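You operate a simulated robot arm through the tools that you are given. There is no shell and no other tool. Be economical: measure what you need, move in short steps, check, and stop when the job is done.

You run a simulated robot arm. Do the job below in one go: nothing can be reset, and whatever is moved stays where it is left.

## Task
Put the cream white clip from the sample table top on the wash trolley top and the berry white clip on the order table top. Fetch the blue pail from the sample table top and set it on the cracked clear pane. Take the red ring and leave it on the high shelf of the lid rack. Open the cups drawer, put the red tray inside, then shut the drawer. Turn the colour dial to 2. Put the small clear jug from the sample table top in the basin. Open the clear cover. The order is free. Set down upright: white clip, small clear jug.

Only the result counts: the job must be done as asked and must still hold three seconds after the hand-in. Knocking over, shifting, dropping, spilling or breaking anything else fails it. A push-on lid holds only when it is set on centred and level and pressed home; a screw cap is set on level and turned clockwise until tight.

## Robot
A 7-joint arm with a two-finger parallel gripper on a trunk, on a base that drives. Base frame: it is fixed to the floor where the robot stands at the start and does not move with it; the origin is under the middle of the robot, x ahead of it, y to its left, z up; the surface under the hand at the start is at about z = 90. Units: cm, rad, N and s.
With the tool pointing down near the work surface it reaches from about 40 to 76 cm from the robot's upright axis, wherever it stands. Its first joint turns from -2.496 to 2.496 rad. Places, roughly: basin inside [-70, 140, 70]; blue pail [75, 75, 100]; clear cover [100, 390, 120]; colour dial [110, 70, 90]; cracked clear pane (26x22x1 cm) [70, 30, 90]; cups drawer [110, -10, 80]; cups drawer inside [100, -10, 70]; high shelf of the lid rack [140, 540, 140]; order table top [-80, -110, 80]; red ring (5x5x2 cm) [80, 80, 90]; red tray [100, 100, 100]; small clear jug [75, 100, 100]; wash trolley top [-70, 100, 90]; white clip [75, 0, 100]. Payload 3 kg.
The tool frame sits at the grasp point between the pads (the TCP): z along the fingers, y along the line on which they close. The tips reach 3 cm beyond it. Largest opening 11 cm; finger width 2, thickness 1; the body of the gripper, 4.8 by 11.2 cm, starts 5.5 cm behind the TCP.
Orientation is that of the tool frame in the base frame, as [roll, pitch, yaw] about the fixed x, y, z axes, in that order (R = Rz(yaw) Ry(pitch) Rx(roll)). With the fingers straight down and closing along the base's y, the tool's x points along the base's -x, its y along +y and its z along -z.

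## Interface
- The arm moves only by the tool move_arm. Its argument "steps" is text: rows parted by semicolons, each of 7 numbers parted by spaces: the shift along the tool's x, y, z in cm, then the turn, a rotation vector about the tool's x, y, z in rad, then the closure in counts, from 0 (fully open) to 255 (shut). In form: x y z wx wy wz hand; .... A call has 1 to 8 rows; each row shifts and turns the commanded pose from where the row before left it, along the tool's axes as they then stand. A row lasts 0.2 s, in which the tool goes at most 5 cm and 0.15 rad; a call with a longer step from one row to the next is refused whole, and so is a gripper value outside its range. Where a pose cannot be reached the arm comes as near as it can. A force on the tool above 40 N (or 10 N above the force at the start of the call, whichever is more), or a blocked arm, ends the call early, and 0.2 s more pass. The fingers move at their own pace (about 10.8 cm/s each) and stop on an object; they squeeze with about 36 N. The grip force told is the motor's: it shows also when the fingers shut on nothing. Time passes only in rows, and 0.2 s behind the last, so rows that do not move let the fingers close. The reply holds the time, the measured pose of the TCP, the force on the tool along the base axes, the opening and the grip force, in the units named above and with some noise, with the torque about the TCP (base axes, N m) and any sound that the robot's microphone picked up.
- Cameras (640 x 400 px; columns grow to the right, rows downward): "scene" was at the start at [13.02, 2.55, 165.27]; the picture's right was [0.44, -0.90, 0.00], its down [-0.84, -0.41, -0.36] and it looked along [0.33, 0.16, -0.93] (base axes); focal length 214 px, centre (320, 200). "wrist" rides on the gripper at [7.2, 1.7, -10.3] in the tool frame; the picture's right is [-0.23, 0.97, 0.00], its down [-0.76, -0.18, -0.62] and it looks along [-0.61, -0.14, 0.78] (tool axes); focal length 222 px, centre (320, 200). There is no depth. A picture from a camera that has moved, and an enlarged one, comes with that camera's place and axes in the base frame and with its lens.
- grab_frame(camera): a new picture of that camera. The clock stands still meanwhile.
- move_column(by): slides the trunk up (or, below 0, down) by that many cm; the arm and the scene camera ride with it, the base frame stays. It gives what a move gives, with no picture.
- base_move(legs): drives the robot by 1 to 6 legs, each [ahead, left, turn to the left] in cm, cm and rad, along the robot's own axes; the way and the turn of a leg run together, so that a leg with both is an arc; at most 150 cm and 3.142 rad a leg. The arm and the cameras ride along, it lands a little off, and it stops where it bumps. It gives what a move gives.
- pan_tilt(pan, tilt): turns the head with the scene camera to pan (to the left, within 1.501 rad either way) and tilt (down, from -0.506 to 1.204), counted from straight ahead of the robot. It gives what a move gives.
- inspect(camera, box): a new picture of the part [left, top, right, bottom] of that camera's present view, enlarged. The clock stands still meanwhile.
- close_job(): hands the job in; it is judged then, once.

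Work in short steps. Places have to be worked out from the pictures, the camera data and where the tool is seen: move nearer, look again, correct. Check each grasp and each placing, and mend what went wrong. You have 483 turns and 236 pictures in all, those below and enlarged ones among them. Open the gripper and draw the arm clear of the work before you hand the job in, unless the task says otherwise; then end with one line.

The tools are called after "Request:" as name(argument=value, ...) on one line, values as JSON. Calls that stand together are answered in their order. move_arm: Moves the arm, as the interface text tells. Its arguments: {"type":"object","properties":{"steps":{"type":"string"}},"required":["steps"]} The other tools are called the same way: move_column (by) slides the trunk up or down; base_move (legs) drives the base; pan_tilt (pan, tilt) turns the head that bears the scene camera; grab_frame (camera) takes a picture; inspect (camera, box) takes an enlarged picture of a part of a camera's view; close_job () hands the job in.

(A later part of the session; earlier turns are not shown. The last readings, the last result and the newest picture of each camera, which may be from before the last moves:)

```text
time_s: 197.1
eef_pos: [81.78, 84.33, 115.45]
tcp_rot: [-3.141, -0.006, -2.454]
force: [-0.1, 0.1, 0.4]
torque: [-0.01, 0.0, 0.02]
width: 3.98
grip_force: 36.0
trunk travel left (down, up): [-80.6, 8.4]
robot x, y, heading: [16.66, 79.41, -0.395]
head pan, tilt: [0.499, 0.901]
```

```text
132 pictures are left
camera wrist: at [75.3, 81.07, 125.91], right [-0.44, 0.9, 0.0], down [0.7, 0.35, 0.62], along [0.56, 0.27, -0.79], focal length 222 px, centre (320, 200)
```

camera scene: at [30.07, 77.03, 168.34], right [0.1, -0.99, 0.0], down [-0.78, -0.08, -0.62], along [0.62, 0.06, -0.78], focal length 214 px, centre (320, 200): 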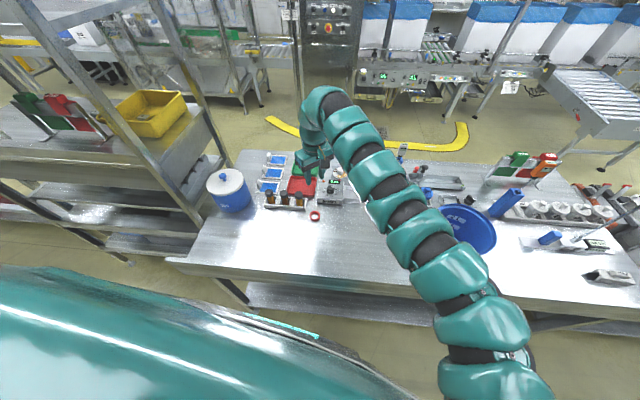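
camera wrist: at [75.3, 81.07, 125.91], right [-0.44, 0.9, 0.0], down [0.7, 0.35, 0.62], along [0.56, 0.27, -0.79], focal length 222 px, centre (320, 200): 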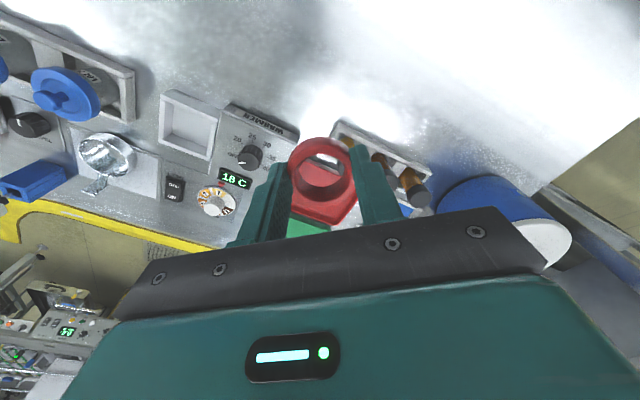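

Ring held. Use this view to zoom on the colour dial for its scale.

Request:
inspect(camera="wrist", box=[140, 140, 270, 230])

Request:
pan_tilt(pan=1.45, tilt=0.3)

Request:
grab_frame(camera="scene")

```text
4.44 times, centred on (205, 185) of wrist
camera zoom: at [75.3, 81.07, 125.91], right [-0.44, 0.9, 0.0], down [0.7, 0.35, 0.62], along [0.56, 0.27, -0.79], focal length 987 px, centre (831, 267)
```

zoom: 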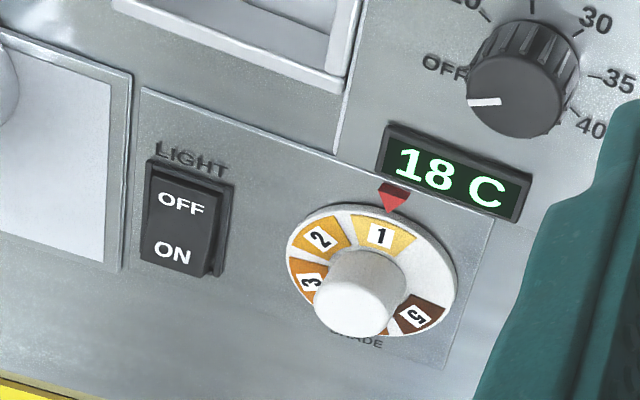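

```text
time_s: 198.3
eef_pos: [81.91, 84.08, 115.35]
tcp_rot: [3.141, -0.005, -2.457]
force: [0.3, 0.1, -0.2]
torque: [0.02, -0.02, -0.01]
width: 3.99
grip_force: 35.8
trunk travel left (down, up): [-80.6, 8.4]
robot x, y, heading: [16.57, 79.27, -0.401]
head pan, tilt: [1.45, 0.3]
```

```text
130 pictures are left
camera scene: at [28.57, 84.69, 173.08], right [0.87, -0.5, 0.0], down [-0.15, -0.26, -0.96], along [0.47, 0.83, -0.3], focal length 214 px, centre (320, 200)
```

scene: 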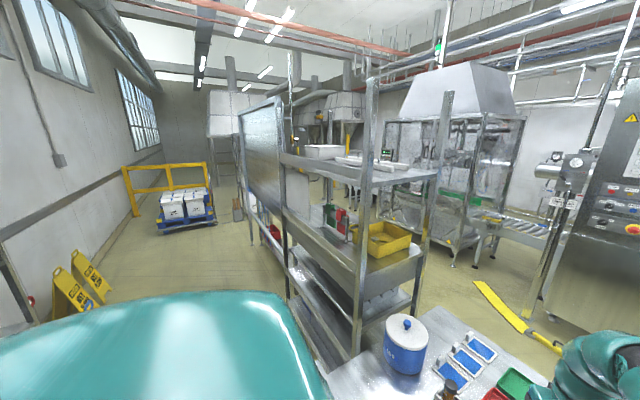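

Request:
inspect(camera="scene", box=[200, 60, 480, 260])

```text
2.00 times, centred on (340, 160) of scene
camera zoom: at [28.57, 84.69, 173.08], right [0.87, -0.5, 0.0], down [-0.15, -0.26, -0.96], along [0.47, 0.83, -0.3], focal length 429 px, centre (280, 280)
```

zoom: 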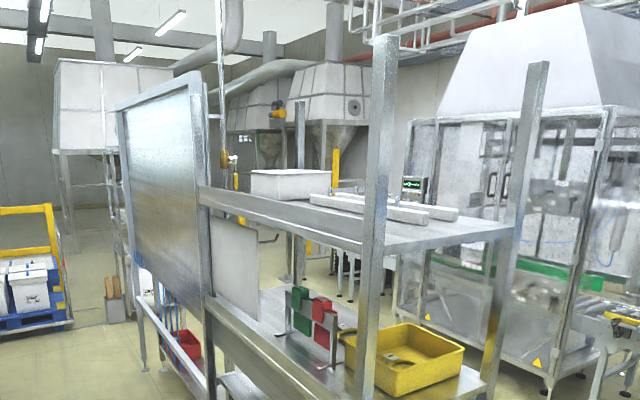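

Back off, turn to face +y and drive down the aisle.

Request:
base_move(legs=[[-19.9, -8.4, 0], [0, 0, 1.57]])

Request:
base_move(legs=[[138, 58, 0]])

Request:
pan_tilt(pan=-0.1, tilt=0.3)

Request:
grab_frame(camera="scene")

```text
time_s: 203.8
eef_pos: [-9.25, 145.1, 115.39]
tcp_rot: [-3.14, -0.007, -0.891]
force: [-0.1, -0.3, 0.5]
torque: [0.0, -0.01, 0.01]
width: 4.01
grip_force: 35.8
trunk travel left (down, up): [-80.6, 8.4]
robot x, y, heading: [-5.14, 79.37, 1.163]
head pan, tilt: [1.45, 0.3]
```

```text
time_s: 211.2
eef_pos: [-8.69, 294.83, 115.42]
tcp_rot: [3.141, -0.005, -0.888]
force: [-0.2, -1.2, 0.4]
torque: [0.03, 0.01, 0.0]
width: 4.0
grip_force: 35.3
trunk travel left (down, up): [-80.6, 8.4]
robot x, y, heading: [-4.16, 229.58, 1.17]
head pan, tilt: [1.45, 0.3]
```

```text
time_s: 212.8
eef_pos: [-8.78, 294.77, 115.41]
tcp_rot: [3.14, -0.006, -0.887]
force: [0.1, -0.3, 0.8]
torque: [0.01, 0.0, -0.02]
width: 3.98
grip_force: 36.0
trunk travel left (down, up): [-80.6, 8.4]
robot x, y, heading: [-4.47, 229.56, 1.17]
head pan, tilt: [-0.099, 0.3]
```

```text
128 pictures are left
camera scene: at [3.15, 245.12, 173.08], right [0.88, -0.48, 0.0], down [-0.14, -0.26, -0.96], along [0.46, 0.84, -0.3], focal length 214 px, centre (320, 200)
```

scene: 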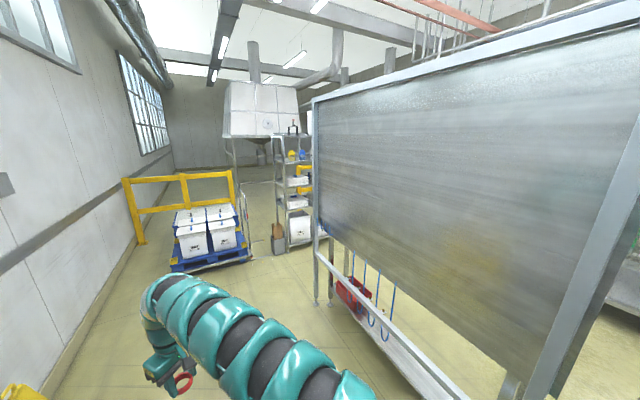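

Lid rack appears at ≈(124,532). Drive further and inspect around the board's end for the clear cover.

Request:
base_move(legs=[[100, 25, 0]])

Request:
pan_tilt(pan=-0.9, tilt=0.3)

Request:
grab_frame(camera="scene")

Request:
pan_tilt(pan=-0.1, tilt=0.3)

Request:
grab_frame(camera="scene")

```text
time_s: 218.1
eef_pos: [6.84, 396.14, 115.41]
tcp_rot: [-3.14, -0.006, -0.887]
force: [-0.2, 0.4, 0.2]
torque: [0.01, -0.02, 0.02]
width: 4.0
grip_force: 36.1
trunk travel left (down, up): [-80.6, 8.4]
robot x, y, heading: [11.11, 330.81, 1.174]
head pan, tilt: [-0.099, 0.3]
```

```text
time_s: 219.2
eef_pos: [6.92, 396.17, 115.41]
tcp_rot: [-3.141, -0.006, -0.886]
force: [-1.2, 0.9, -0.6]
torque: [0.02, 0.01, -0.02]
width: 3.98
grip_force: 36.1
trunk travel left (down, up): [-80.6, 8.4]
robot x, y, heading: [11.08, 330.58, 1.174]
head pan, tilt: [-0.901, 0.3]
```

```text
127 pictures are left
camera scene: at [23.45, 340.78, 173.08], right [0.27, -0.96, 0.0], down [-0.28, -0.08, -0.96], along [0.92, 0.26, -0.3], focal length 214 px, centre (320, 200)
```

scene: 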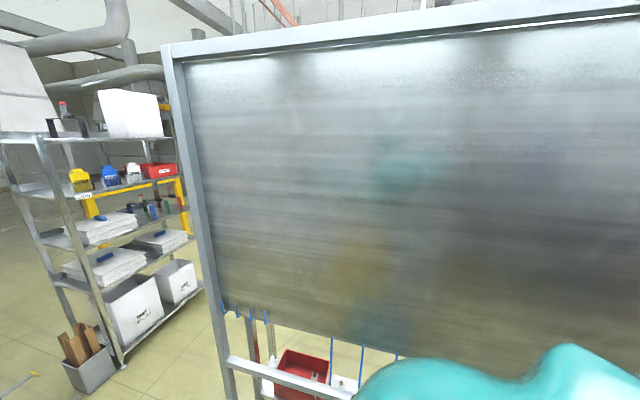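

```text
time_s: 220.4
eef_pos: [6.93, 396.16, 115.42]
tcp_rot: [-3.14, -0.005, -0.886]
force: [0.4, -0.1, -0.5]
torque: [0.0, -0.01, 0.02]
width: 3.99
grip_force: 35.4
trunk travel left (down, up): [-80.6, 8.4]
robot x, y, heading: [11.16, 330.81, 1.171]
head pan, tilt: [-0.099, 0.3]
```

```text
126 pictures are left
camera scene: at [18.93, 346.47, 173.08], right [0.88, -0.48, 0.0], down [-0.14, -0.26, -0.96], along [0.46, 0.84, -0.3], focal length 214 px, centre (320, 200)
```

scene: 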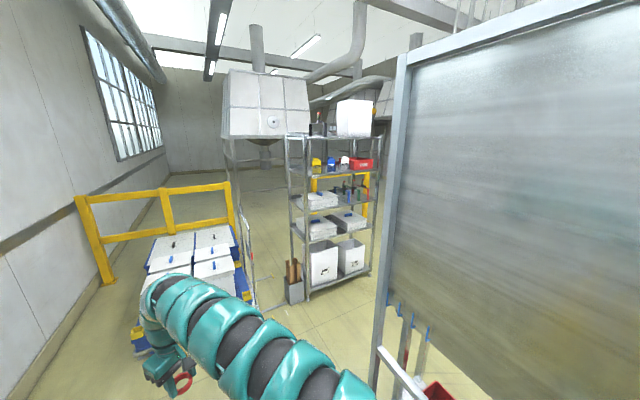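

Request:
inspect(camera="scene", box=[270, 90, 400, 310])

```text
1.82 times, centred on (335, 200) of scene
camera zoom: at [18.93, 346.47, 173.08], right [0.88, -0.48, 0.0], down [-0.14, -0.26, -0.96], along [0.46, 0.84, -0.3], focal length 390 px, centre (293, 200)
```

zoom: 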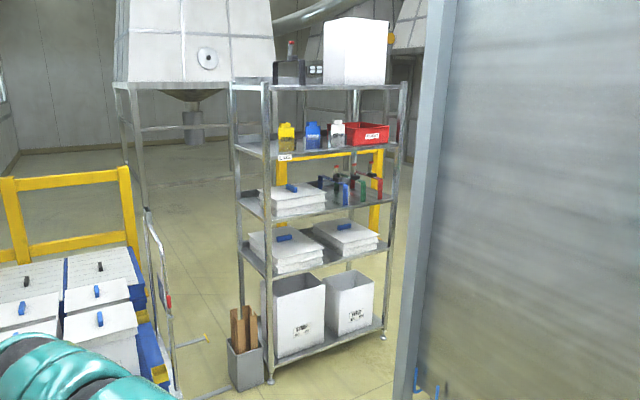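

Lid rack: front edge along x≈99–185 at y≈519; shelf with lids at z≈136. Drive to open floor near (50,420) and look at both the board's far side and the rack.

Request:
base_move(legs=[[95, -1, 0]])

Request:
pan_tilt(pan=-1.45, tilt=0.3)

Request:
grab_frame(camera="scene")

Request:
pan_tilt(pan=-0.6, tilt=0.3)

Request:
grab_frame(camera="scene")

```text
time_s: 225.3
eef_pos: [44.8, 481.99, 115.54]
tcp_rot: [-3.141, -0.004, -0.891]
force: [0.3, 0.2, -2.0]
torque: [0.03, -0.04, 0.02]
width: 4.01
grip_force: 35.9
trunk travel left (down, up): [-80.6, 8.4]
robot x, y, heading: [48.74, 416.24, 1.165]
head pan, tilt: [-0.099, 0.3]
```

```text
time_s: 226.8
eef_pos: [44.75, 481.85, 115.36]
tcp_rot: [-3.141, -0.005, -0.893]
force: [1.3, -0.6, -0.4]
torque: [0.02, 0.01, 0.01]
width: 4.01
grip_force: 35.5
trunk travel left (down, up): [-80.6, 8.4]
robot x, y, heading: [49.01, 416.75, 1.165]
head pan, tilt: [-1.45, 0.3]
```

```text
124 pictures are left
camera scene: at [60.99, 421.37, 173.08], right [-0.28, -0.96, 0.0], down [-0.28, 0.08, -0.96], along [0.92, -0.27, -0.3], focal length 214 px, centre (320, 200)
```

scene: 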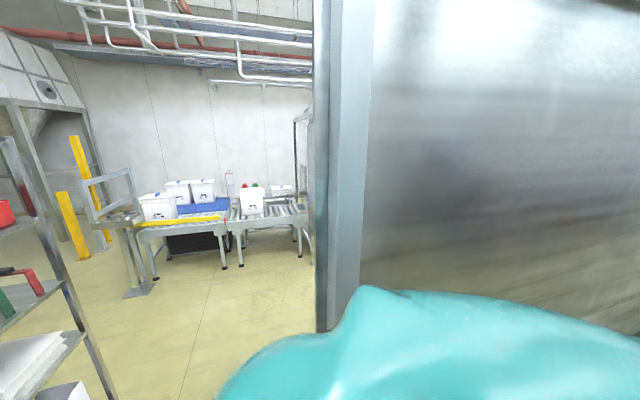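

```text
time_s: 227.9
eef_pos: [44.89, 481.98, 115.4]
tcp_rot: [-3.141, -0.004, -0.893]
force: [-0.5, 0.0, -0.5]
torque: [0.03, -0.04, 0.0]
width: 4.0
grip_force: 35.8
trunk travel left (down, up): [-80.6, 8.4]
robot x, y, heading: [49.02, 416.57, 1.166]
head pan, tilt: [-0.6, 0.3]
```

```text
123 pictures are left
camera scene: at [59.92, 428.98, 173.08], right [0.53, -0.85, 0.0], down [-0.25, -0.16, -0.96], along [0.81, 0.51, -0.3], focal length 214 px, centre (320, 200)
```

scene: 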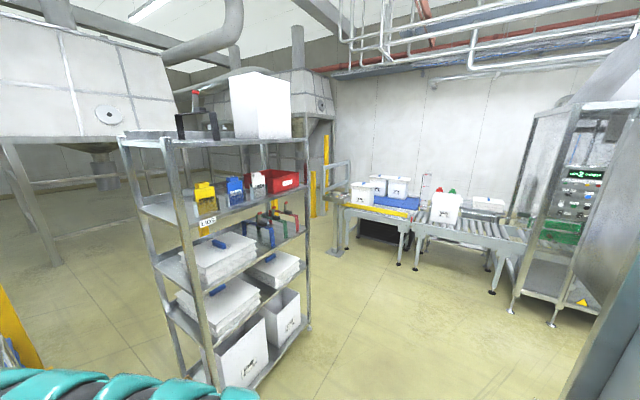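

Request:
inspect(camera="scene", box=[110, 110, 330, 270])

Request:
inspect(camera="scene", box=[480, 60, 640, 400])

```text
2.50 times, centred on (220, 190) of scene
camera zoom: at [59.92, 428.98, 173.08], right [0.53, -0.85, 0.0], down [-0.25, -0.16, -0.96], along [0.81, 0.51, -0.3], focal length 536 px, centre (570, 225)
```

zoom: 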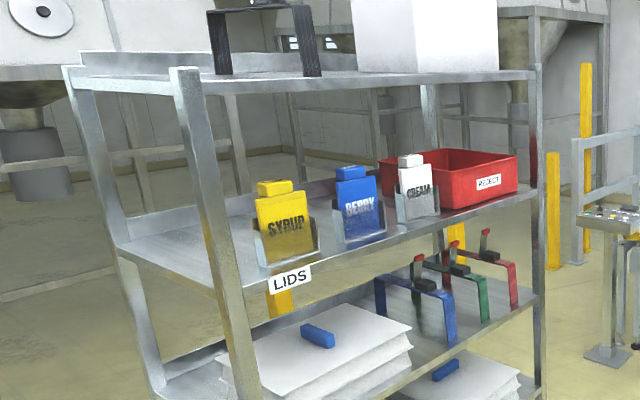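

```text
1.18 times, centred on (560, 230) of scene
camera zoom: at [59.92, 428.98, 173.08], right [0.53, -0.85, 0.0], down [-0.25, -0.16, -0.96], along [0.81, 0.51, -0.3], focal length 252 px, centre (38, 165)
```

zoom: 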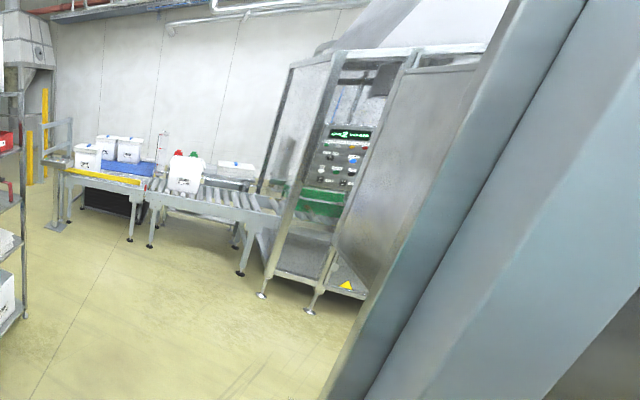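

The lids shelf (z≈135.5, x 100–185, y 521–565) has free space at its left end, reachable diagonally from the left-front. Check the pallet clearance.

Request:
pan_tilt(pan=0.6, tilt=0.6)

Request:
grab_frame(camera="scene")

```text
time_s: 229.3
eef_pos: [44.88, 481.97, 115.33]
tcp_rot: [-3.141, -0.006, -0.894]
force: [0.3, -0.7, -0.4]
torque: [0.04, -0.02, 0.01]
width: 3.99
grip_force: 35.7
trunk travel left (down, up): [-80.6, 8.4]
robot x, y, heading: [48.89, 416.51, 1.166]
head pan, tilt: [0.6, 0.6]
```

```text
120 pictures are left
camera scene: at [50.33, 432.66, 170.34], right [0.98, 0.19, 0.0], down [0.11, -0.55, -0.83], along [-0.16, 0.81, -0.56], focal length 214 px, centre (320, 200)
```

scene: 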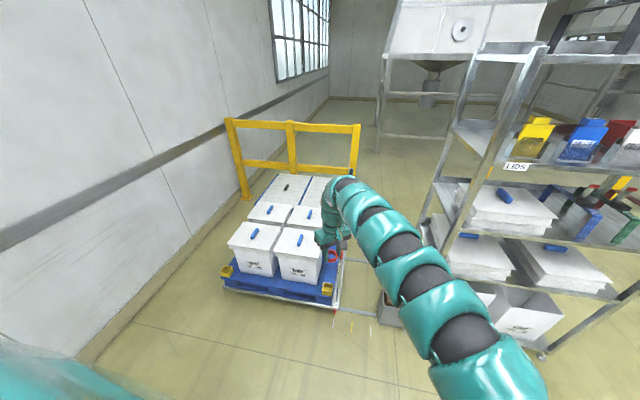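

Clear enough. First raise the trunk, then orient the tool radially (camera toward robot) and tilt it forward 40° in free air.

Request:
move_column(by=8.3)

Request:
move_arm(steps="0 0 0 0 0 0.15 255;0 0 0 0 0 0.15 255;0 0 0 0 0 0.15 255;0 0 0 0 0 0.15 255;0 0 0 0 -0.14 0 255;0 0 0 0 -0.14 0 255;0 0 0 0 -0.14 0 255;0 0 0 0 -0.14 0 255")

```text
time_s: 230.5
eef_pos: [44.69, 481.99, 123.74]
tcp_rot: [3.142, -0.005, -0.892]
force: [0.8, 0.7, -0.4]
torque: [0.0, -0.02, 0.01]
width: 3.99
grip_force: 36.0
trunk travel left (down, up): [-88.9, 0.1]
robot x, y, heading: [49.29, 416.38, 1.167]
head pan, tilt: [0.6, 0.6]
```

```text
time_s: 232.3
eef_pos: [42.35, 487.15, 123.53]
tcp_rot: [-3.136, 0.554, -1.492]
force: [0.1, -0.8, 0.0]
torque: [-0.05, 0.03, 0.01]
width: 4.02
grip_force: 36.0
out of reach, approached as far as the arm can: row 7, 8
trunk travel left (down, up): [-88.9, 0.1]
robot x, y, heading: [48.72, 416.37, 1.163]
head pan, tilt: [0.6, 0.6]
```

Tilt is in the right direction. Raise the hand ~16 cm and push forward a bit.

Request:
move_arm(steps="-2.6 0 -4.2 0 0 0 255;-2.6 0 -4.2 0 0 0 255;-2.6 0 -4.2 0 0 0 255;-0.6 0 -1 0 -0.1 0 255;0 0 0 0 -0.1 0 255")

```text
time_s: 233.5
eef_pos: [42.02, 487.02, 141.06]
tcp_rot: [-3.117, 0.78, -1.474]
force: [-0.4, -0.5, -6.4]
torque: [0.42, 0.0, -0.07]
width: 3.99
grip_force: 36.1
trunk travel left (down, up): [-88.9, 0.1]
robot x, y, heading: [48.91, 416.52, 1.16]
head pan, tilt: [0.6, 0.6]
```

Request:
move_arm(steps="0 0 0 0 0 0 255")

Request:
grab_frame(camera="wrist")

Request:
grab_frame(camera="scene")

```text
time_s: 233.9
eef_pos: [42.23, 486.95, 139.68]
tcp_rot: [-3.136, 0.754, -1.489]
force: [-0.7, -0.6, -0.4]
torque: [0.03, -0.06, -0.06]
width: 4.01
grip_force: 36.1
trunk travel left (down, up): [-88.9, 0.1]
robot x, y, heading: [48.53, 416.18, 1.171]
head pan, tilt: [0.6, 0.6]
```

```text
119 pictures are left
camera wrist: at [41.58, 474.57, 142.36], right [-0.98, 0.09, 0.15], down [0.16, 0.14, 0.98], along [0.06, 0.99, -0.15], focal length 222 px, centre (320, 200)
```

wrist: 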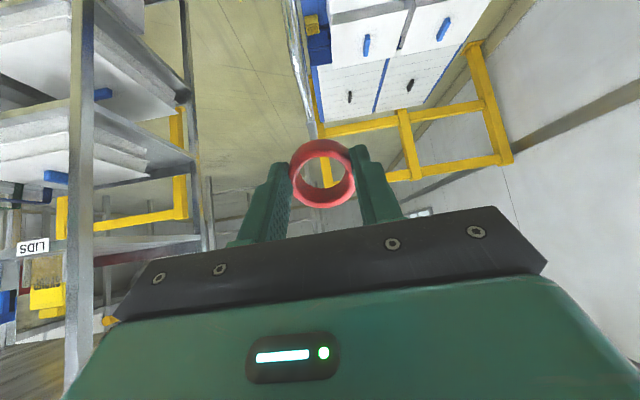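

```text
118 pictures are left
camera scene: at [50.14, 432.45, 178.66], right [0.98, 0.19, 0.0], down [0.11, -0.55, -0.83], along [-0.16, 0.81, -0.56], focal length 214 px, centre (320, 200)
```

scene: 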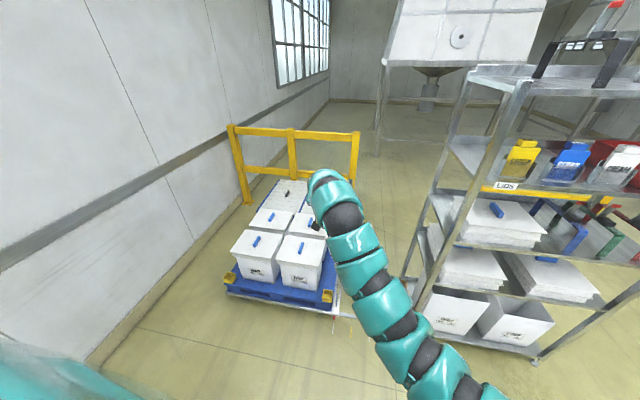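

Raise 5.5 cm for approach clearance, then turn and drive to a staging point on the diagonal approach line.

Request:
move_arm(steps="-1.9 0 -2 0 0 0 255;-1.9 0 -2 0 0 0 255;0 0 0 0 0 0 255")

Request:
base_move(legs=[[0, 0, -0.788], [5.2, 49.2, 0]])

Request:
grab_frame(camera="wrist")

Request:
pan_tilt(pan=0.3, tilt=0.4)

Request:
grab_frame(camera="scene")

```text
time_s: 234.7
eef_pos: [42.37, 487.34, 145.19]
tcp_rot: [-3.136, 0.754, -1.489]
force: [0.8, 0.7, -0.1]
torque: [0.01, 0.0, -0.05]
width: 3.99
grip_force: 35.9
trunk travel left (down, up): [-88.9, 0.1]
robot x, y, heading: [48.91, 416.58, 1.168]
head pan, tilt: [0.6, 0.6]
```

```text
time_s: 239.7
eef_pos: [81.64, 518.53, 145.18]
tcp_rot: [-3.136, 0.755, -2.28]
force: [0.5, 1.0, -0.7]
torque: [-0.01, 0.0, -0.01]
width: 4.02
grip_force: 36.4
trunk travel left (down, up): [-88.9, 0.1]
robot x, y, heading: [35.98, 464.45, 0.373]
head pan, tilt: [0.6, 0.6]
```

```text
117 pictures are left
camera wrist: at [72.36, 510.37, 147.83], right [-0.63, 0.76, 0.15], down [0.22, -0.02, 0.98], along [0.75, 0.65, -0.15], focal length 222 px, centre (320, 200)
```

wrist: 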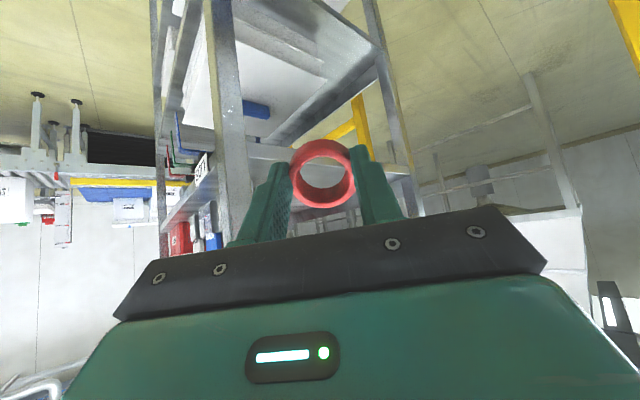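

```text
time_s: 240.5
eef_pos: [81.64, 518.59, 145.07]
tcp_rot: [-3.136, 0.755, -2.283]
force: [0.0, -0.1, -0.3]
torque: [-0.02, 0.01, -0.03]
width: 3.97
grip_force: 36.2
trunk travel left (down, up): [-88.9, 0.1]
robot x, y, heading: [35.72, 464.27, 0.373]
head pan, tilt: [0.3, 0.4]
```

```text
116 pictures are left
camera scene: at [50.52, 473.04, 180.45], right [0.62, -0.78, 0.0], down [-0.3, -0.24, -0.92], along [0.72, 0.57, -0.39], focal length 214 px, centre (320, 200)
```

scene: 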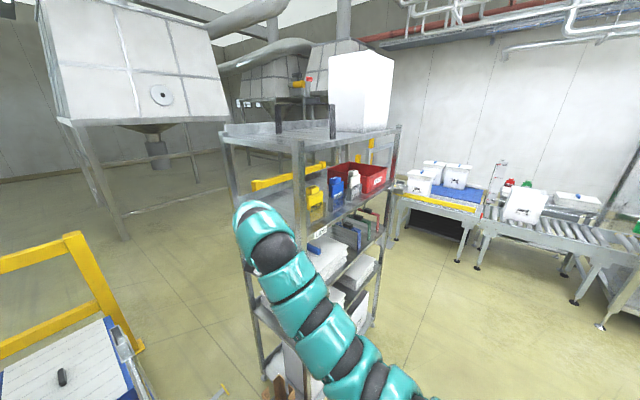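

Request:
inspect(camera="scene", box=[210, 120, 370, 260])

Request:
inspect(camera="wrist", box=[150, 40, 430, 260])

```text
2.86 times, centred on (290, 190) of scene
camera zoom: at [50.52, 473.04, 180.45], right [0.62, -0.78, 0.0], down [-0.3, -0.24, -0.92], along [0.72, 0.57, -0.39], focal length 613 px, centre (406, 229)
```

zoom: 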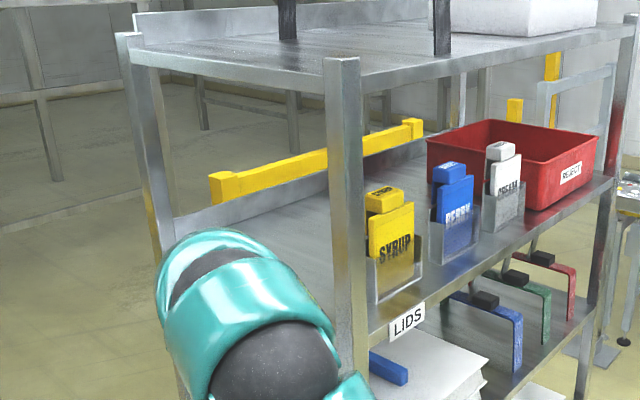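

```text
1.82 times, centred on (290, 150) of wrist
camera zoom: at [72.39, 510.29, 147.85], right [-0.63, 0.76, 0.15], down [0.22, -0.02, 0.98], along [0.75, 0.65, -0.15], focal length 404 px, centre (374, 291)
```

zoom: 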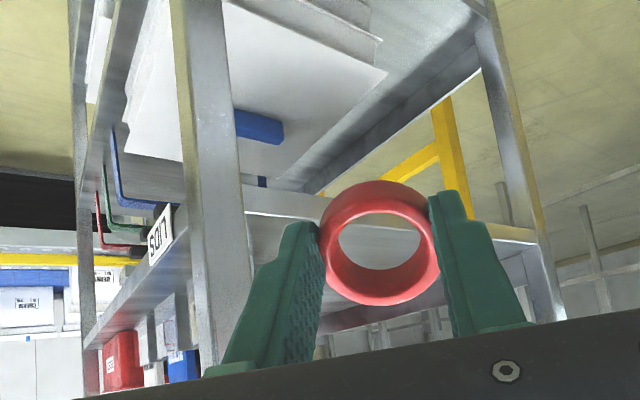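

Shelf side edge is flat with no lip; the path runs between the two left posts. Drive in halfway, check.

Request:
move_arm(steps="1 0 1.1 0 0 0 255")

Request:
base_move(legs=[[20, 11.2, 0]])

Request:
grab_frame(camera="wrist")

Request:
grab_frame(camera="scene")

```text
time_s: 240.9
eef_pos: [81.69, 518.61, 143.76]
tcp_rot: [-3.138, 0.756, -2.282]
force: [0.3, 0.6, 0.5]
torque: [0.01, -0.06, 0.01]
width: 3.99
grip_force: 36.2
trunk travel left (down, up): [-88.9, 0.1]
robot x, y, heading: [35.72, 464.19, 0.373]
head pan, tilt: [0.3, 0.4]
```

```text
time_s: 242.7
eef_pos: [95.93, 536.39, 143.51]
tcp_rot: [-3.136, 0.754, -2.279]
force: [0.7, -0.3, -0.8]
torque: [-0.01, -0.02, 0.01]
width: 3.97
grip_force: 36.1
trunk travel left (down, up): [-88.9, 0.1]
robot x, y, heading: [50.27, 481.75, 0.372]
head pan, tilt: [0.3, 0.4]
```

```text
113 pictures are left
camera wrist: at [86.8, 528.24, 146.31], right [-0.63, 0.76, 0.15], down [0.22, -0.02, 0.98], along [0.75, 0.65, -0.15], focal length 222 px, centre (320, 200)
```

wrist: 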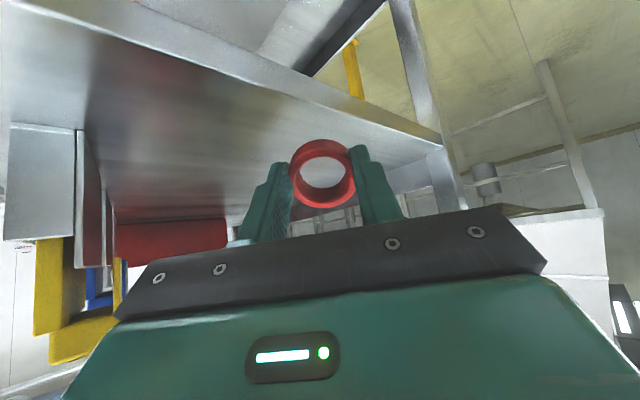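

```text
112 pictures are left
camera scene: at [65.08, 490.91, 180.45], right [0.62, -0.78, 0.0], down [-0.3, -0.24, -0.92], along [0.72, 0.58, -0.39], focal length 214 px, centre (320, 200)
```

scene: 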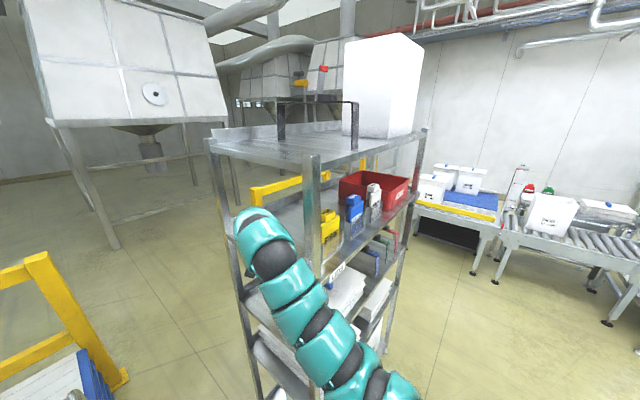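

Shelf top confirmed z≈135.3; ring is above it. Drive in the remaining ~14 cm.

Request:
base_move(legs=[[12.3, 6.6, 0]])

Request:
grab_frame(camera="wrist")

Request:
grab_frame(camera="scene")

```text
time_s: 244.0
eef_pos: [105.09, 547.0, 143.58]
tcp_rot: [-3.137, 0.754, -2.279]
force: [0.3, 0.2, -0.3]
torque: [0.0, 0.0, -0.02]
width: 3.98
grip_force: 35.7
trunk travel left (down, up): [-88.9, 0.1]
robot x, y, heading: [59.26, 492.55, 0.371]
head pan, tilt: [0.3, 0.4]
```

```text
111 pictures are left
camera wrist: at [95.81, 538.84, 146.3], right [-0.63, 0.76, 0.15], down [0.22, -0.02, 0.98], along [0.75, 0.65, -0.15], focal length 222 px, centre (320, 200)
```

wrist: 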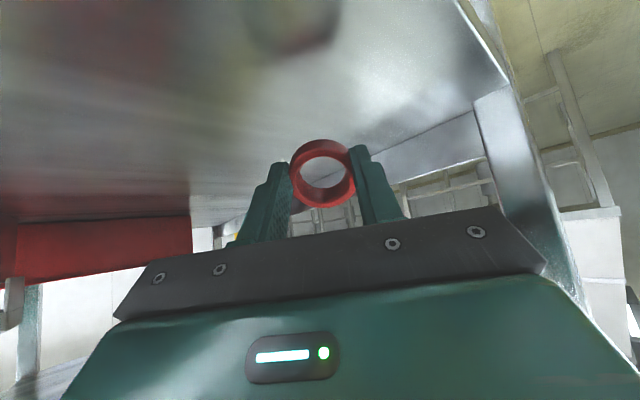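

```text
110 pictures are left
camera scene: at [74.09, 501.52, 180.45], right [0.62, -0.78, 0.0], down [-0.3, -0.24, -0.92], along [0.72, 0.57, -0.39], focal length 214 px, centre (320, 200)
```

scene: 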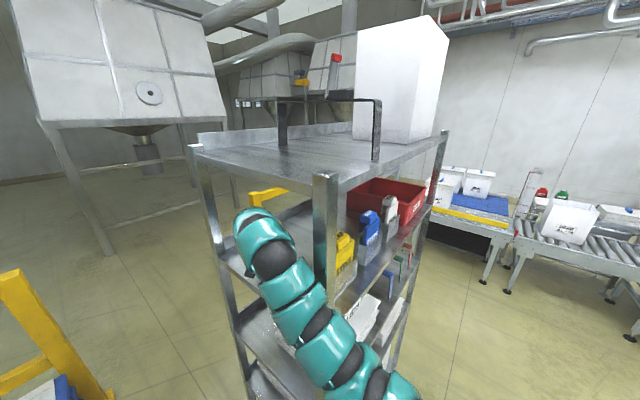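

Over the shelf. Lower gently to contact.

Request:
move_arm(steps="1 0 1.1 0 0 0 255;1 0 1.1 0 0 0 255;0 0 0 0 0 0 255")

Request:
move_arm(steps="0.35 0 0.37 0 0 0 255;0.35 0 0.37 0 0 0 255")

Request:
grab_frame(camera="wrist")

```text
time_s: 244.8
eef_pos: [105.01, 547.01, 140.73]
tcp_rot: [-3.136, 0.756, -2.28]
force: [-0.3, -0.3, -0.6]
torque: [0.01, -0.04, 0.0]
width: 3.97
grip_force: 36.2
trunk travel left (down, up): [-88.9, 0.1]
robot x, y, heading: [59.31, 492.36, 0.374]
head pan, tilt: [0.3, 0.4]
```

```text
time_s: 245.4
eef_pos: [105.01, 546.88, 140.04]
tcp_rot: [-3.138, 0.763, -2.281]
force: [3.9, 4.7, 31.5]
torque: [0.51, -0.38, 0.03]
width: 4.01
grip_force: 36.0
trunk travel left (down, up): [-88.9, 0.1]
robot x, y, heading: [59.27, 492.44, 0.37]
head pan, tilt: [0.3, 0.4]
```

```text
109 pictures are left
camera wrist: at [95.68, 538.64, 142.67], right [-0.63, 0.76, 0.15], down [0.21, -0.02, 0.98], along [0.75, 0.65, -0.15], focal length 222 px, centre (320, 200)
```

wrist: 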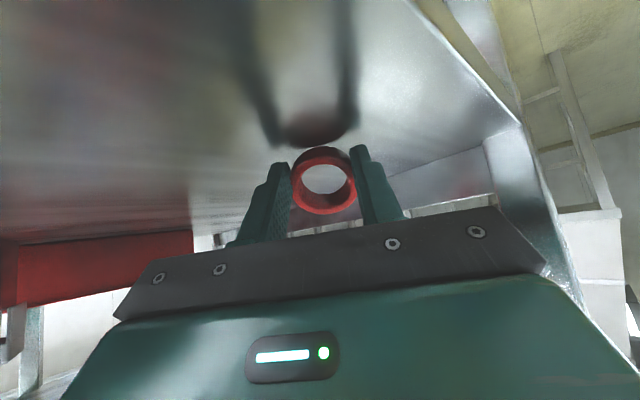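

Contact made. Ease up 0.3 and open the gripper to let the ring settle flat.

Request:
move_arm(steps="-0.25 0 -0.27 0 0 0 255;0 0 0 0 0 0 140;0 0 0 0 0 0 100;0 0 0 0 0 0 100")

Request:
grab_frame(camera="wrist")

```text
time_s: 246.4
eef_pos: [104.94, 547.01, 140.03]
tcp_rot: [-3.137, 0.756, -2.281]
force: [-0.8, -0.4, 0.1]
torque: [0.02, 0.01, -0.01]
width: 6.66
grip_force: 0.1
trunk travel left (down, up): [-88.9, 0.1]
robot x, y, heading: [59.55, 492.95, 0.37]
head pan, tilt: [0.3, 0.4]
```

```text
108 pictures are left
camera wrist: at [95.76, 538.77, 142.69], right [-0.63, 0.76, 0.15], down [0.22, -0.02, 0.98], along [0.75, 0.65, -0.15], focal length 222 px, centre (320, 200)
```

wrist: 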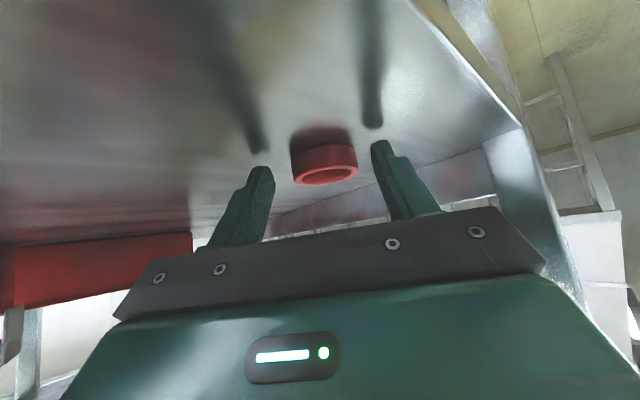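

Ring lies flat on the shelf. Rise a little and back out along the same line.

Request:
move_arm(steps="-2 0 -2.2 0 0 0 100;-0.7 0 -0.8 0 0 0 100")

Request:
base_move(legs=[[-34, -19, 0]])

Request:
grab_frame(camera="wrist")

```text
time_s: 247.0
eef_pos: [104.97, 546.97, 144.15]
tcp_rot: [-3.136, 0.755, -2.279]
force: [-0.6, 0.7, -0.3]
torque: [0.0, -0.02, 0.0]
width: 6.69
grip_force: 0.1
trunk travel left (down, up): [-88.9, 0.1]
robot x, y, heading: [59.34, 492.66, 0.374]
head pan, tilt: [0.3, 0.4]
```

```text
time_s: 249.4
eef_pos: [80.16, 516.68, 144.16]
tcp_rot: [-3.136, 0.756, -2.285]
force: [-0.1, -0.7, 0.3]
torque: [0.0, -0.02, -0.01]
width: 6.69
grip_force: 0.1
trunk travel left (down, up): [-88.9, 0.1]
robot x, y, heading: [34.28, 462.64, 0.373]
head pan, tilt: [0.3, 0.4]
```

```text
107 pictures are left
camera wrist: at [70.79, 508.55, 146.8], right [-0.63, 0.76, 0.15], down [0.22, -0.02, 0.98], along [0.75, 0.65, -0.15], focal length 222 px, centre (320, 200)
```

wrist: 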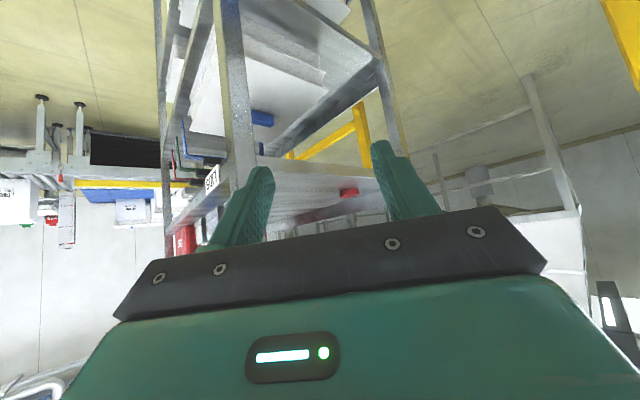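

Ring placed. Now find the clear cover: turn right and look around behind the board.

Request:
base_move(legs=[[0, 0, -0.9]])

Request:
pan_tilt(pan=-0.2, tilt=0.3)

Request:
grab_frame(camera="scene")

```text
time_s: 252.2
eef_pos: [105.24, 460.31, 143.99]
tcp_rot: [-3.14, 0.754, 3.1]
force: [-0.3, -0.2, 0.6]
torque: [-0.02, -0.01, 0.0]
width: 6.69
grip_force: 0.1
trunk travel left (down, up): [-88.9, 0.1]
robot x, y, heading: [34.21, 462.48, -0.529]
head pan, tilt: [0.3, 0.4]
```

```text
time_s: 253.1
eef_pos: [105.3, 460.26, 144.13]
tcp_rot: [-3.134, 0.754, 3.1]
force: [0.0, -0.3, -0.8]
torque: [-0.01, -0.01, -0.04]
width: 6.68
grip_force: 0.1
trunk travel left (down, up): [-88.9, 0.1]
robot x, y, heading: [33.95, 462.58, -0.528]
head pan, tilt: [-0.201, 0.3]
```

```text
106 pictures are left
camera scene: at [48.09, 452.4, 181.38], right [-0.67, -0.75, 0.0], down [-0.22, 0.2, -0.96], along [0.71, -0.64, -0.3], focal length 214 px, centre (320, 200)
```

scene: 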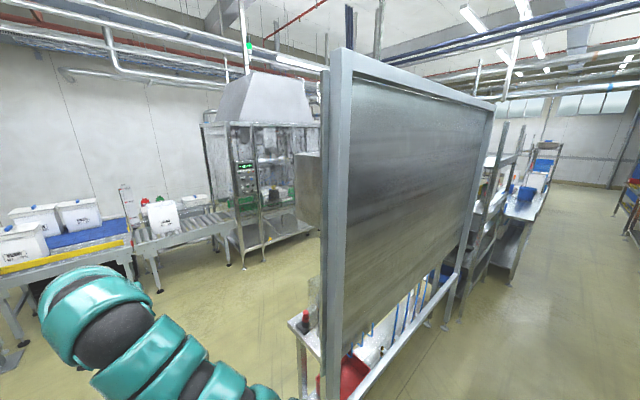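

The board's far side has a box mounted on it and a bench below. Drive around to view it.

Request:
base_move(legs=[[108, 55, 0]])

Request:
base_move(legs=[[0, 0, -1.5]])

Request:
pan_tilt(pan=-0.3, tilt=0.4)

Request:
grab_frame(camera="scene")

```text
time_s: 259.2
eef_pos: [225.54, 452.9, 144.07]
tcp_rot: [-3.134, 0.755, 3.098]
force: [0.4, 0.2, 0.6]
torque: [0.03, 0.0, -0.01]
width: 6.68
grip_force: 0.2
trunk travel left (down, up): [-88.9, 0.1]
robot x, y, heading: [154.22, 455.5, -0.53]
head pan, tilt: [-0.201, 0.3]
```

```text
time_s: 263.2
eef_pos: [158.1, 384.23, 144.13]
tcp_rot: [-3.137, 0.754, 1.611]
force: [0.0, -0.6, -0.1]
torque: [0.0, 0.02, -0.03]
width: 6.71
grip_force: 0.0
trunk travel left (down, up): [-88.9, 0.1]
robot x, y, heading: [154.85, 455.14, -2.018]
head pan, tilt: [-0.201, 0.3]
```

```text
time_s: 263.9
eef_pos: [158.04, 384.28, 144.14]
tcp_rot: [-3.137, 0.753, 1.61]
force: [0.2, -0.1, 1.1]
torque: [0.03, -0.02, 0.01]
width: 6.7
grip_force: 0.1
trunk travel left (down, up): [-88.9, 0.1]
robot x, y, heading: [154.78, 455.3, -2.015]
head pan, tilt: [-0.3, 0.4]
```

```text
105 pictures are left
camera scene: at [144.7, 441.29, 180.46], right [-0.73, 0.68, 0.0], down [0.26, 0.29, -0.92], along [-0.63, -0.68, -0.39], focal length 214 px, centre (320, 200)
```

scene: 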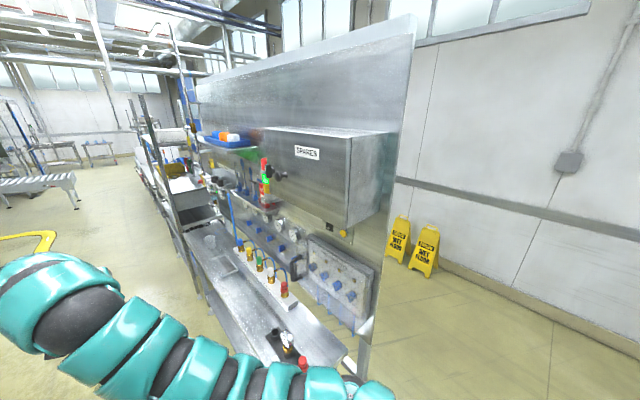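

Request:
inspect(camera="scene", box=[180, 100, 420, 360])

```text
1.54 times, centred on (300, 230) of scene
camera zoom: at [144.7, 441.29, 180.46], right [-0.73, 0.68, 0.0], down [0.26, 0.29, -0.92], along [-0.63, -0.68, -0.39], focal length 330 px, centre (351, 154)
```

zoom: 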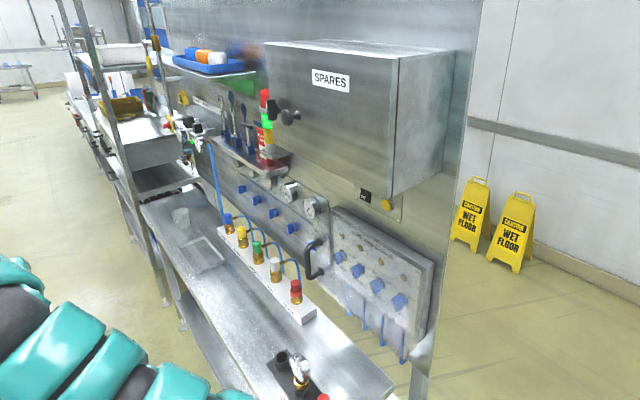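

The clear cover appears to be on the box low on this panel with a black handle (~(105,386,122)). Move back and face it for a better view.

Request:
base_move(legs=[[-1.5, 38, 0], [0, 0, -0.5]])

Request:
pan_tilt(pan=-0.2, tilt=0.5)

Request:
inspect(camera="scene", box=[200, 100, 500, 330])

```text
time_s: 267.7
eef_pos: [158.66, 376.07, 144.13]
tcp_rot: [-3.138, 0.754, 1.11]
force: [0.4, 0.3, -0.1]
torque: [0.03, -0.03, -0.01]
width: 6.7
grip_force: 0.1
trunk travel left (down, up): [-88.9, 0.1]
robot x, y, heading: [189.26, 440.36, -2.519]
head pan, tilt: [-0.3, 0.4]
```

```text
time_s: 268.4
eef_pos: [158.7, 376.09, 144.1]
tcp_rot: [-3.135, 0.756, 1.114]
force: [-0.2, -0.2, -0.2]
torque: [0.0, -0.03, -0.03]
width: 6.67
grip_force: 0.1
trunk travel left (down, up): [-88.9, 0.1]
robot x, y, heading: [189.62, 440.06, -2.515]
head pan, tilt: [-0.201, 0.499]
```

```text
1.74 times, centred on (350, 215) of scene
camera zoom: at [174.62, 431.72, 179.55], right [-0.41, 0.91, 0.0], down [0.44, 0.2, -0.88], along [-0.8, -0.36, -0.48], focal length 373 px, centre (268, 174)
```

zoom: 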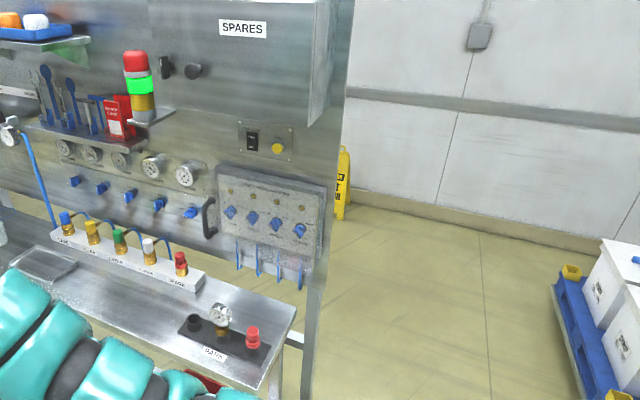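

Request:
inspect(camera="scene", box=[305, 180, 405, 260])

```text
5.00 times, centred on (355, 220) of scene
camera zoom: at [174.62, 431.72, 179.55], right [-0.41, 0.91, 0.0], down [0.44, 0.2, -0.88], along [-0.8, -0.36, -0.48], focal length 1072 px, centre (145, 100)
```

zoom: 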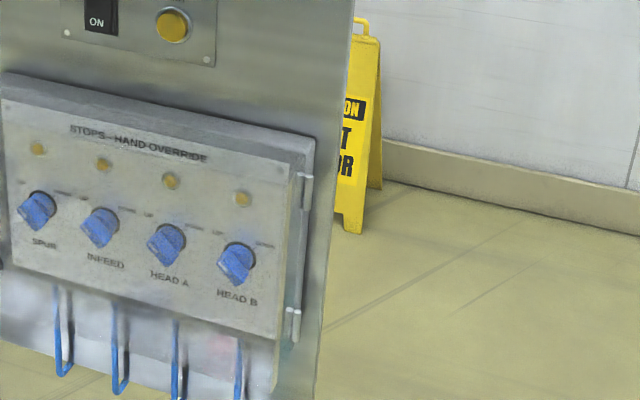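

Request:
inspect(camera="scene", box=[285, 185, 355, 255])

```text
5.71 times, centred on (320, 220) of scene
camera zoom: at [174.62, 431.72, 179.55], right [-0.41, 0.91, 0.0], down [0.44, 0.2, -0.88], along [-0.8, -0.36, -0.48], focal length 1226 px, centre (320, 86)
```

zoom: 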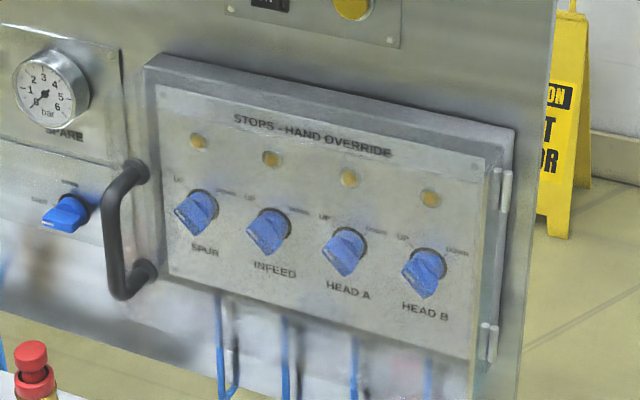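

Cover hinges on its right (y≈413), with a vertical D-handle at ≈(104.5,381,118). Reposition south-east with room, then turn to face −x.

Request:
base_move(legs=[[18.3, 59.5, 0], [0, 0, -1.116]])

Request:
move_arm(steps="1.5 0 1.6 0 -0.12 0 100;1.5 0 1.6 0 -0.12 0 100;1.5 0 1.6 0 -0.12 0 100;2 0 2 0 0 0 100;2 0 2 0 0 0 100;2 0 2 0 0 0 100")

Request:
grab_frame(camera="wrist")

```text
time_s: 274.7
eef_pos: [138.43, 380.19, 144.08]
tcp_rot: [-3.137, 0.753, 0.005]
force: [-0.5, 0.1, 0.3]
torque: [0.0, -0.02, 0.05]
width: 6.69
grip_force: 0.1
trunk travel left (down, up): [-88.9, 0.1]
robot x, y, heading: [209.29, 380.98, 2.659]
head pan, tilt: [-0.201, 0.499]
```

```text
time_s: 276.1
eef_pos: [134.77, 380.16, 129.45]
tcp_rot: [-3.136, 1.116, 0.01]
force: [-0.2, 0.1, 0.3]
torque: [0.01, -0.02, -0.03]
width: 6.68
grip_force: 0.0
trunk travel left (down, up): [-88.9, 0.1]
robot x, y, heading: [209.53, 381.18, 2.656]
head pan, tilt: [-0.201, 0.499]
```

```text
100 pictures are left
camera wrist: at [147.39, 378.49, 127.65], right [-0.1, -0.97, 0.2], down [0.23, 0.18, 0.96], along [-0.97, 0.14, 0.2], focal length 222 px, centre (320, 200)
```

wrist: 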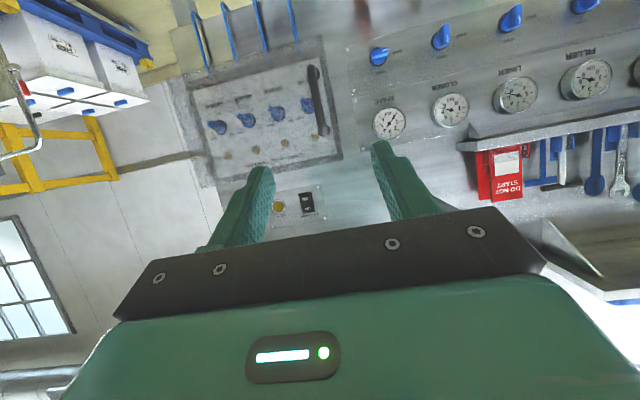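

Handle confirmed at (104.5,381.2,118.3). Lower the hand to that height, then approach by base.

Request:
move_arm(steps="3.3 -0.5 1.6 0 0 0 100;3.3 -0.5 1.6 0 0 0 100;3.3 0 1.6 0 0 0 100;0 0 0 0 0 0 120")

Request:
base_move(legs=[[17.7, 9.4, 0]])

Request:
grab_frame(camera="wrist")

Request:
grab_frame(camera="scene")

```text
time_s: 277.1
eef_pos: [134.94, 381.28, 118.53]
tcp_rot: [-3.134, 1.114, 0.008]
force: [0.5, -0.7, -0.1]
torque: [-0.01, 0.0, 0.02]
width: 5.81
grip_force: 0.1
trunk travel left (down, up): [-88.9, 0.1]
robot x, y, heading: [209.56, 381.12, 2.656]
head pan, tilt: [-0.201, 0.499]
```

```text
time_s: 278.7
eef_pos: [114.72, 381.11, 118.52]
tcp_rot: [-3.136, 1.115, 0.009]
force: [0.6, -0.3, -0.6]
torque: [-0.03, 0.04, -0.01]
width: 5.81
grip_force: 0.0
trunk travel left (down, up): [-88.9, 0.1]
robot x, y, heading: [189.1, 381.41, 2.654]
head pan, tilt: [-0.201, 0.499]
```

```text
99 pictures are left
camera wrist: at [127.3, 379.49, 116.61], right [-0.1, -0.97, 0.2], down [0.22, 0.17, 0.96], along [-0.97, 0.14, 0.2], focal length 222 px, centre (320, 200)
```

wrist: 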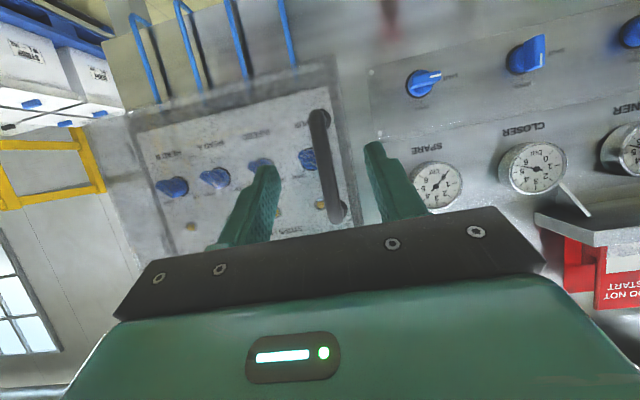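

```text
98 pictures are left
camera scene: at [174.97, 390.71, 179.53], right [0.63, 0.78, 0.0], down [0.37, -0.3, -0.88], along [-0.68, 0.55, -0.48], focal length 214 px, centre (320, 200)
```

scene: 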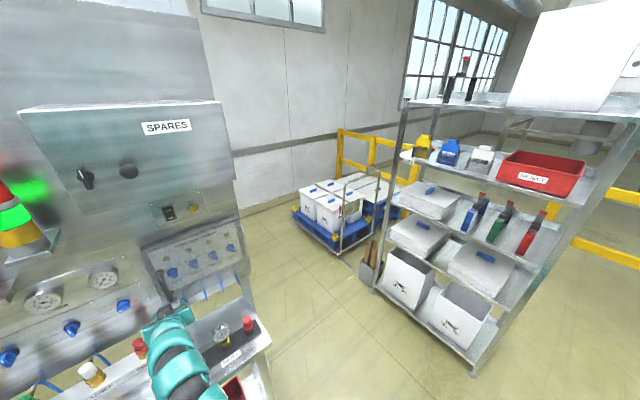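

Handle is between the fingers. Advance 9.7 cm.

Request:
base_move(legs=[[8.6, 4.4, 0]])

Request:
grab_frame(camera="wrist")

```text
time_s: 279.8
eef_pos: [105.12, 381.29, 118.44]
tcp_rot: [-3.134, 1.113, 0.009]
force: [-0.5, -0.7, 0.0]
torque: [0.03, -0.01, 0.02]
width: 5.81
grip_force: 0.0
trunk travel left (down, up): [-88.9, 0.1]
robot x, y, heading: [179.28, 381.07, 2.659]
head pan, tilt: [-0.201, 0.499]
```

```text
97 pictures are left
camera wrist: at [117.67, 379.59, 116.61], right [-0.1, -0.97, 0.2], down [0.22, 0.17, 0.96], along [-0.97, 0.14, 0.2], focal length 222 px, centre (320, 200)
```

wrist: 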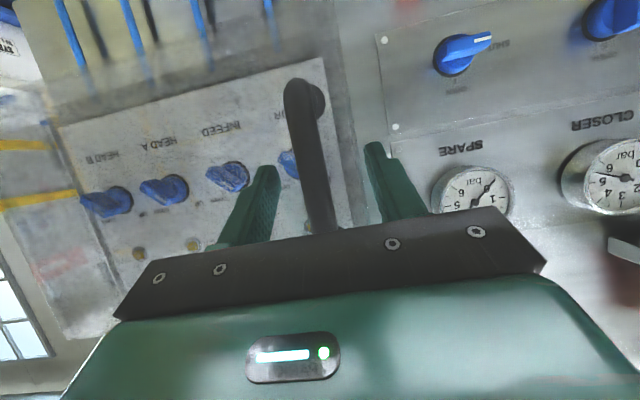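

Close on the handle.

Request:
move_arm(steps="0 0 0 0 0 0 180;0 0 0 0 0 0 255;0 0 0 0 0 0 255")

```text
time_s: 280.6
eef_pos: [105.17, 381.5, 118.55]
tcp_rot: [-3.134, 1.114, 0.005]
force: [4.8, 5.6, 0.1]
torque: [-0.17, 0.64, -0.13]
width: 1.58
grip_force: 45.3
trunk travel left (down, up): [-88.9, 0.1]
robot x, y, heading: [179.69, 381.23, 2.659]
head pan, tilt: [-0.201, 0.499]
```

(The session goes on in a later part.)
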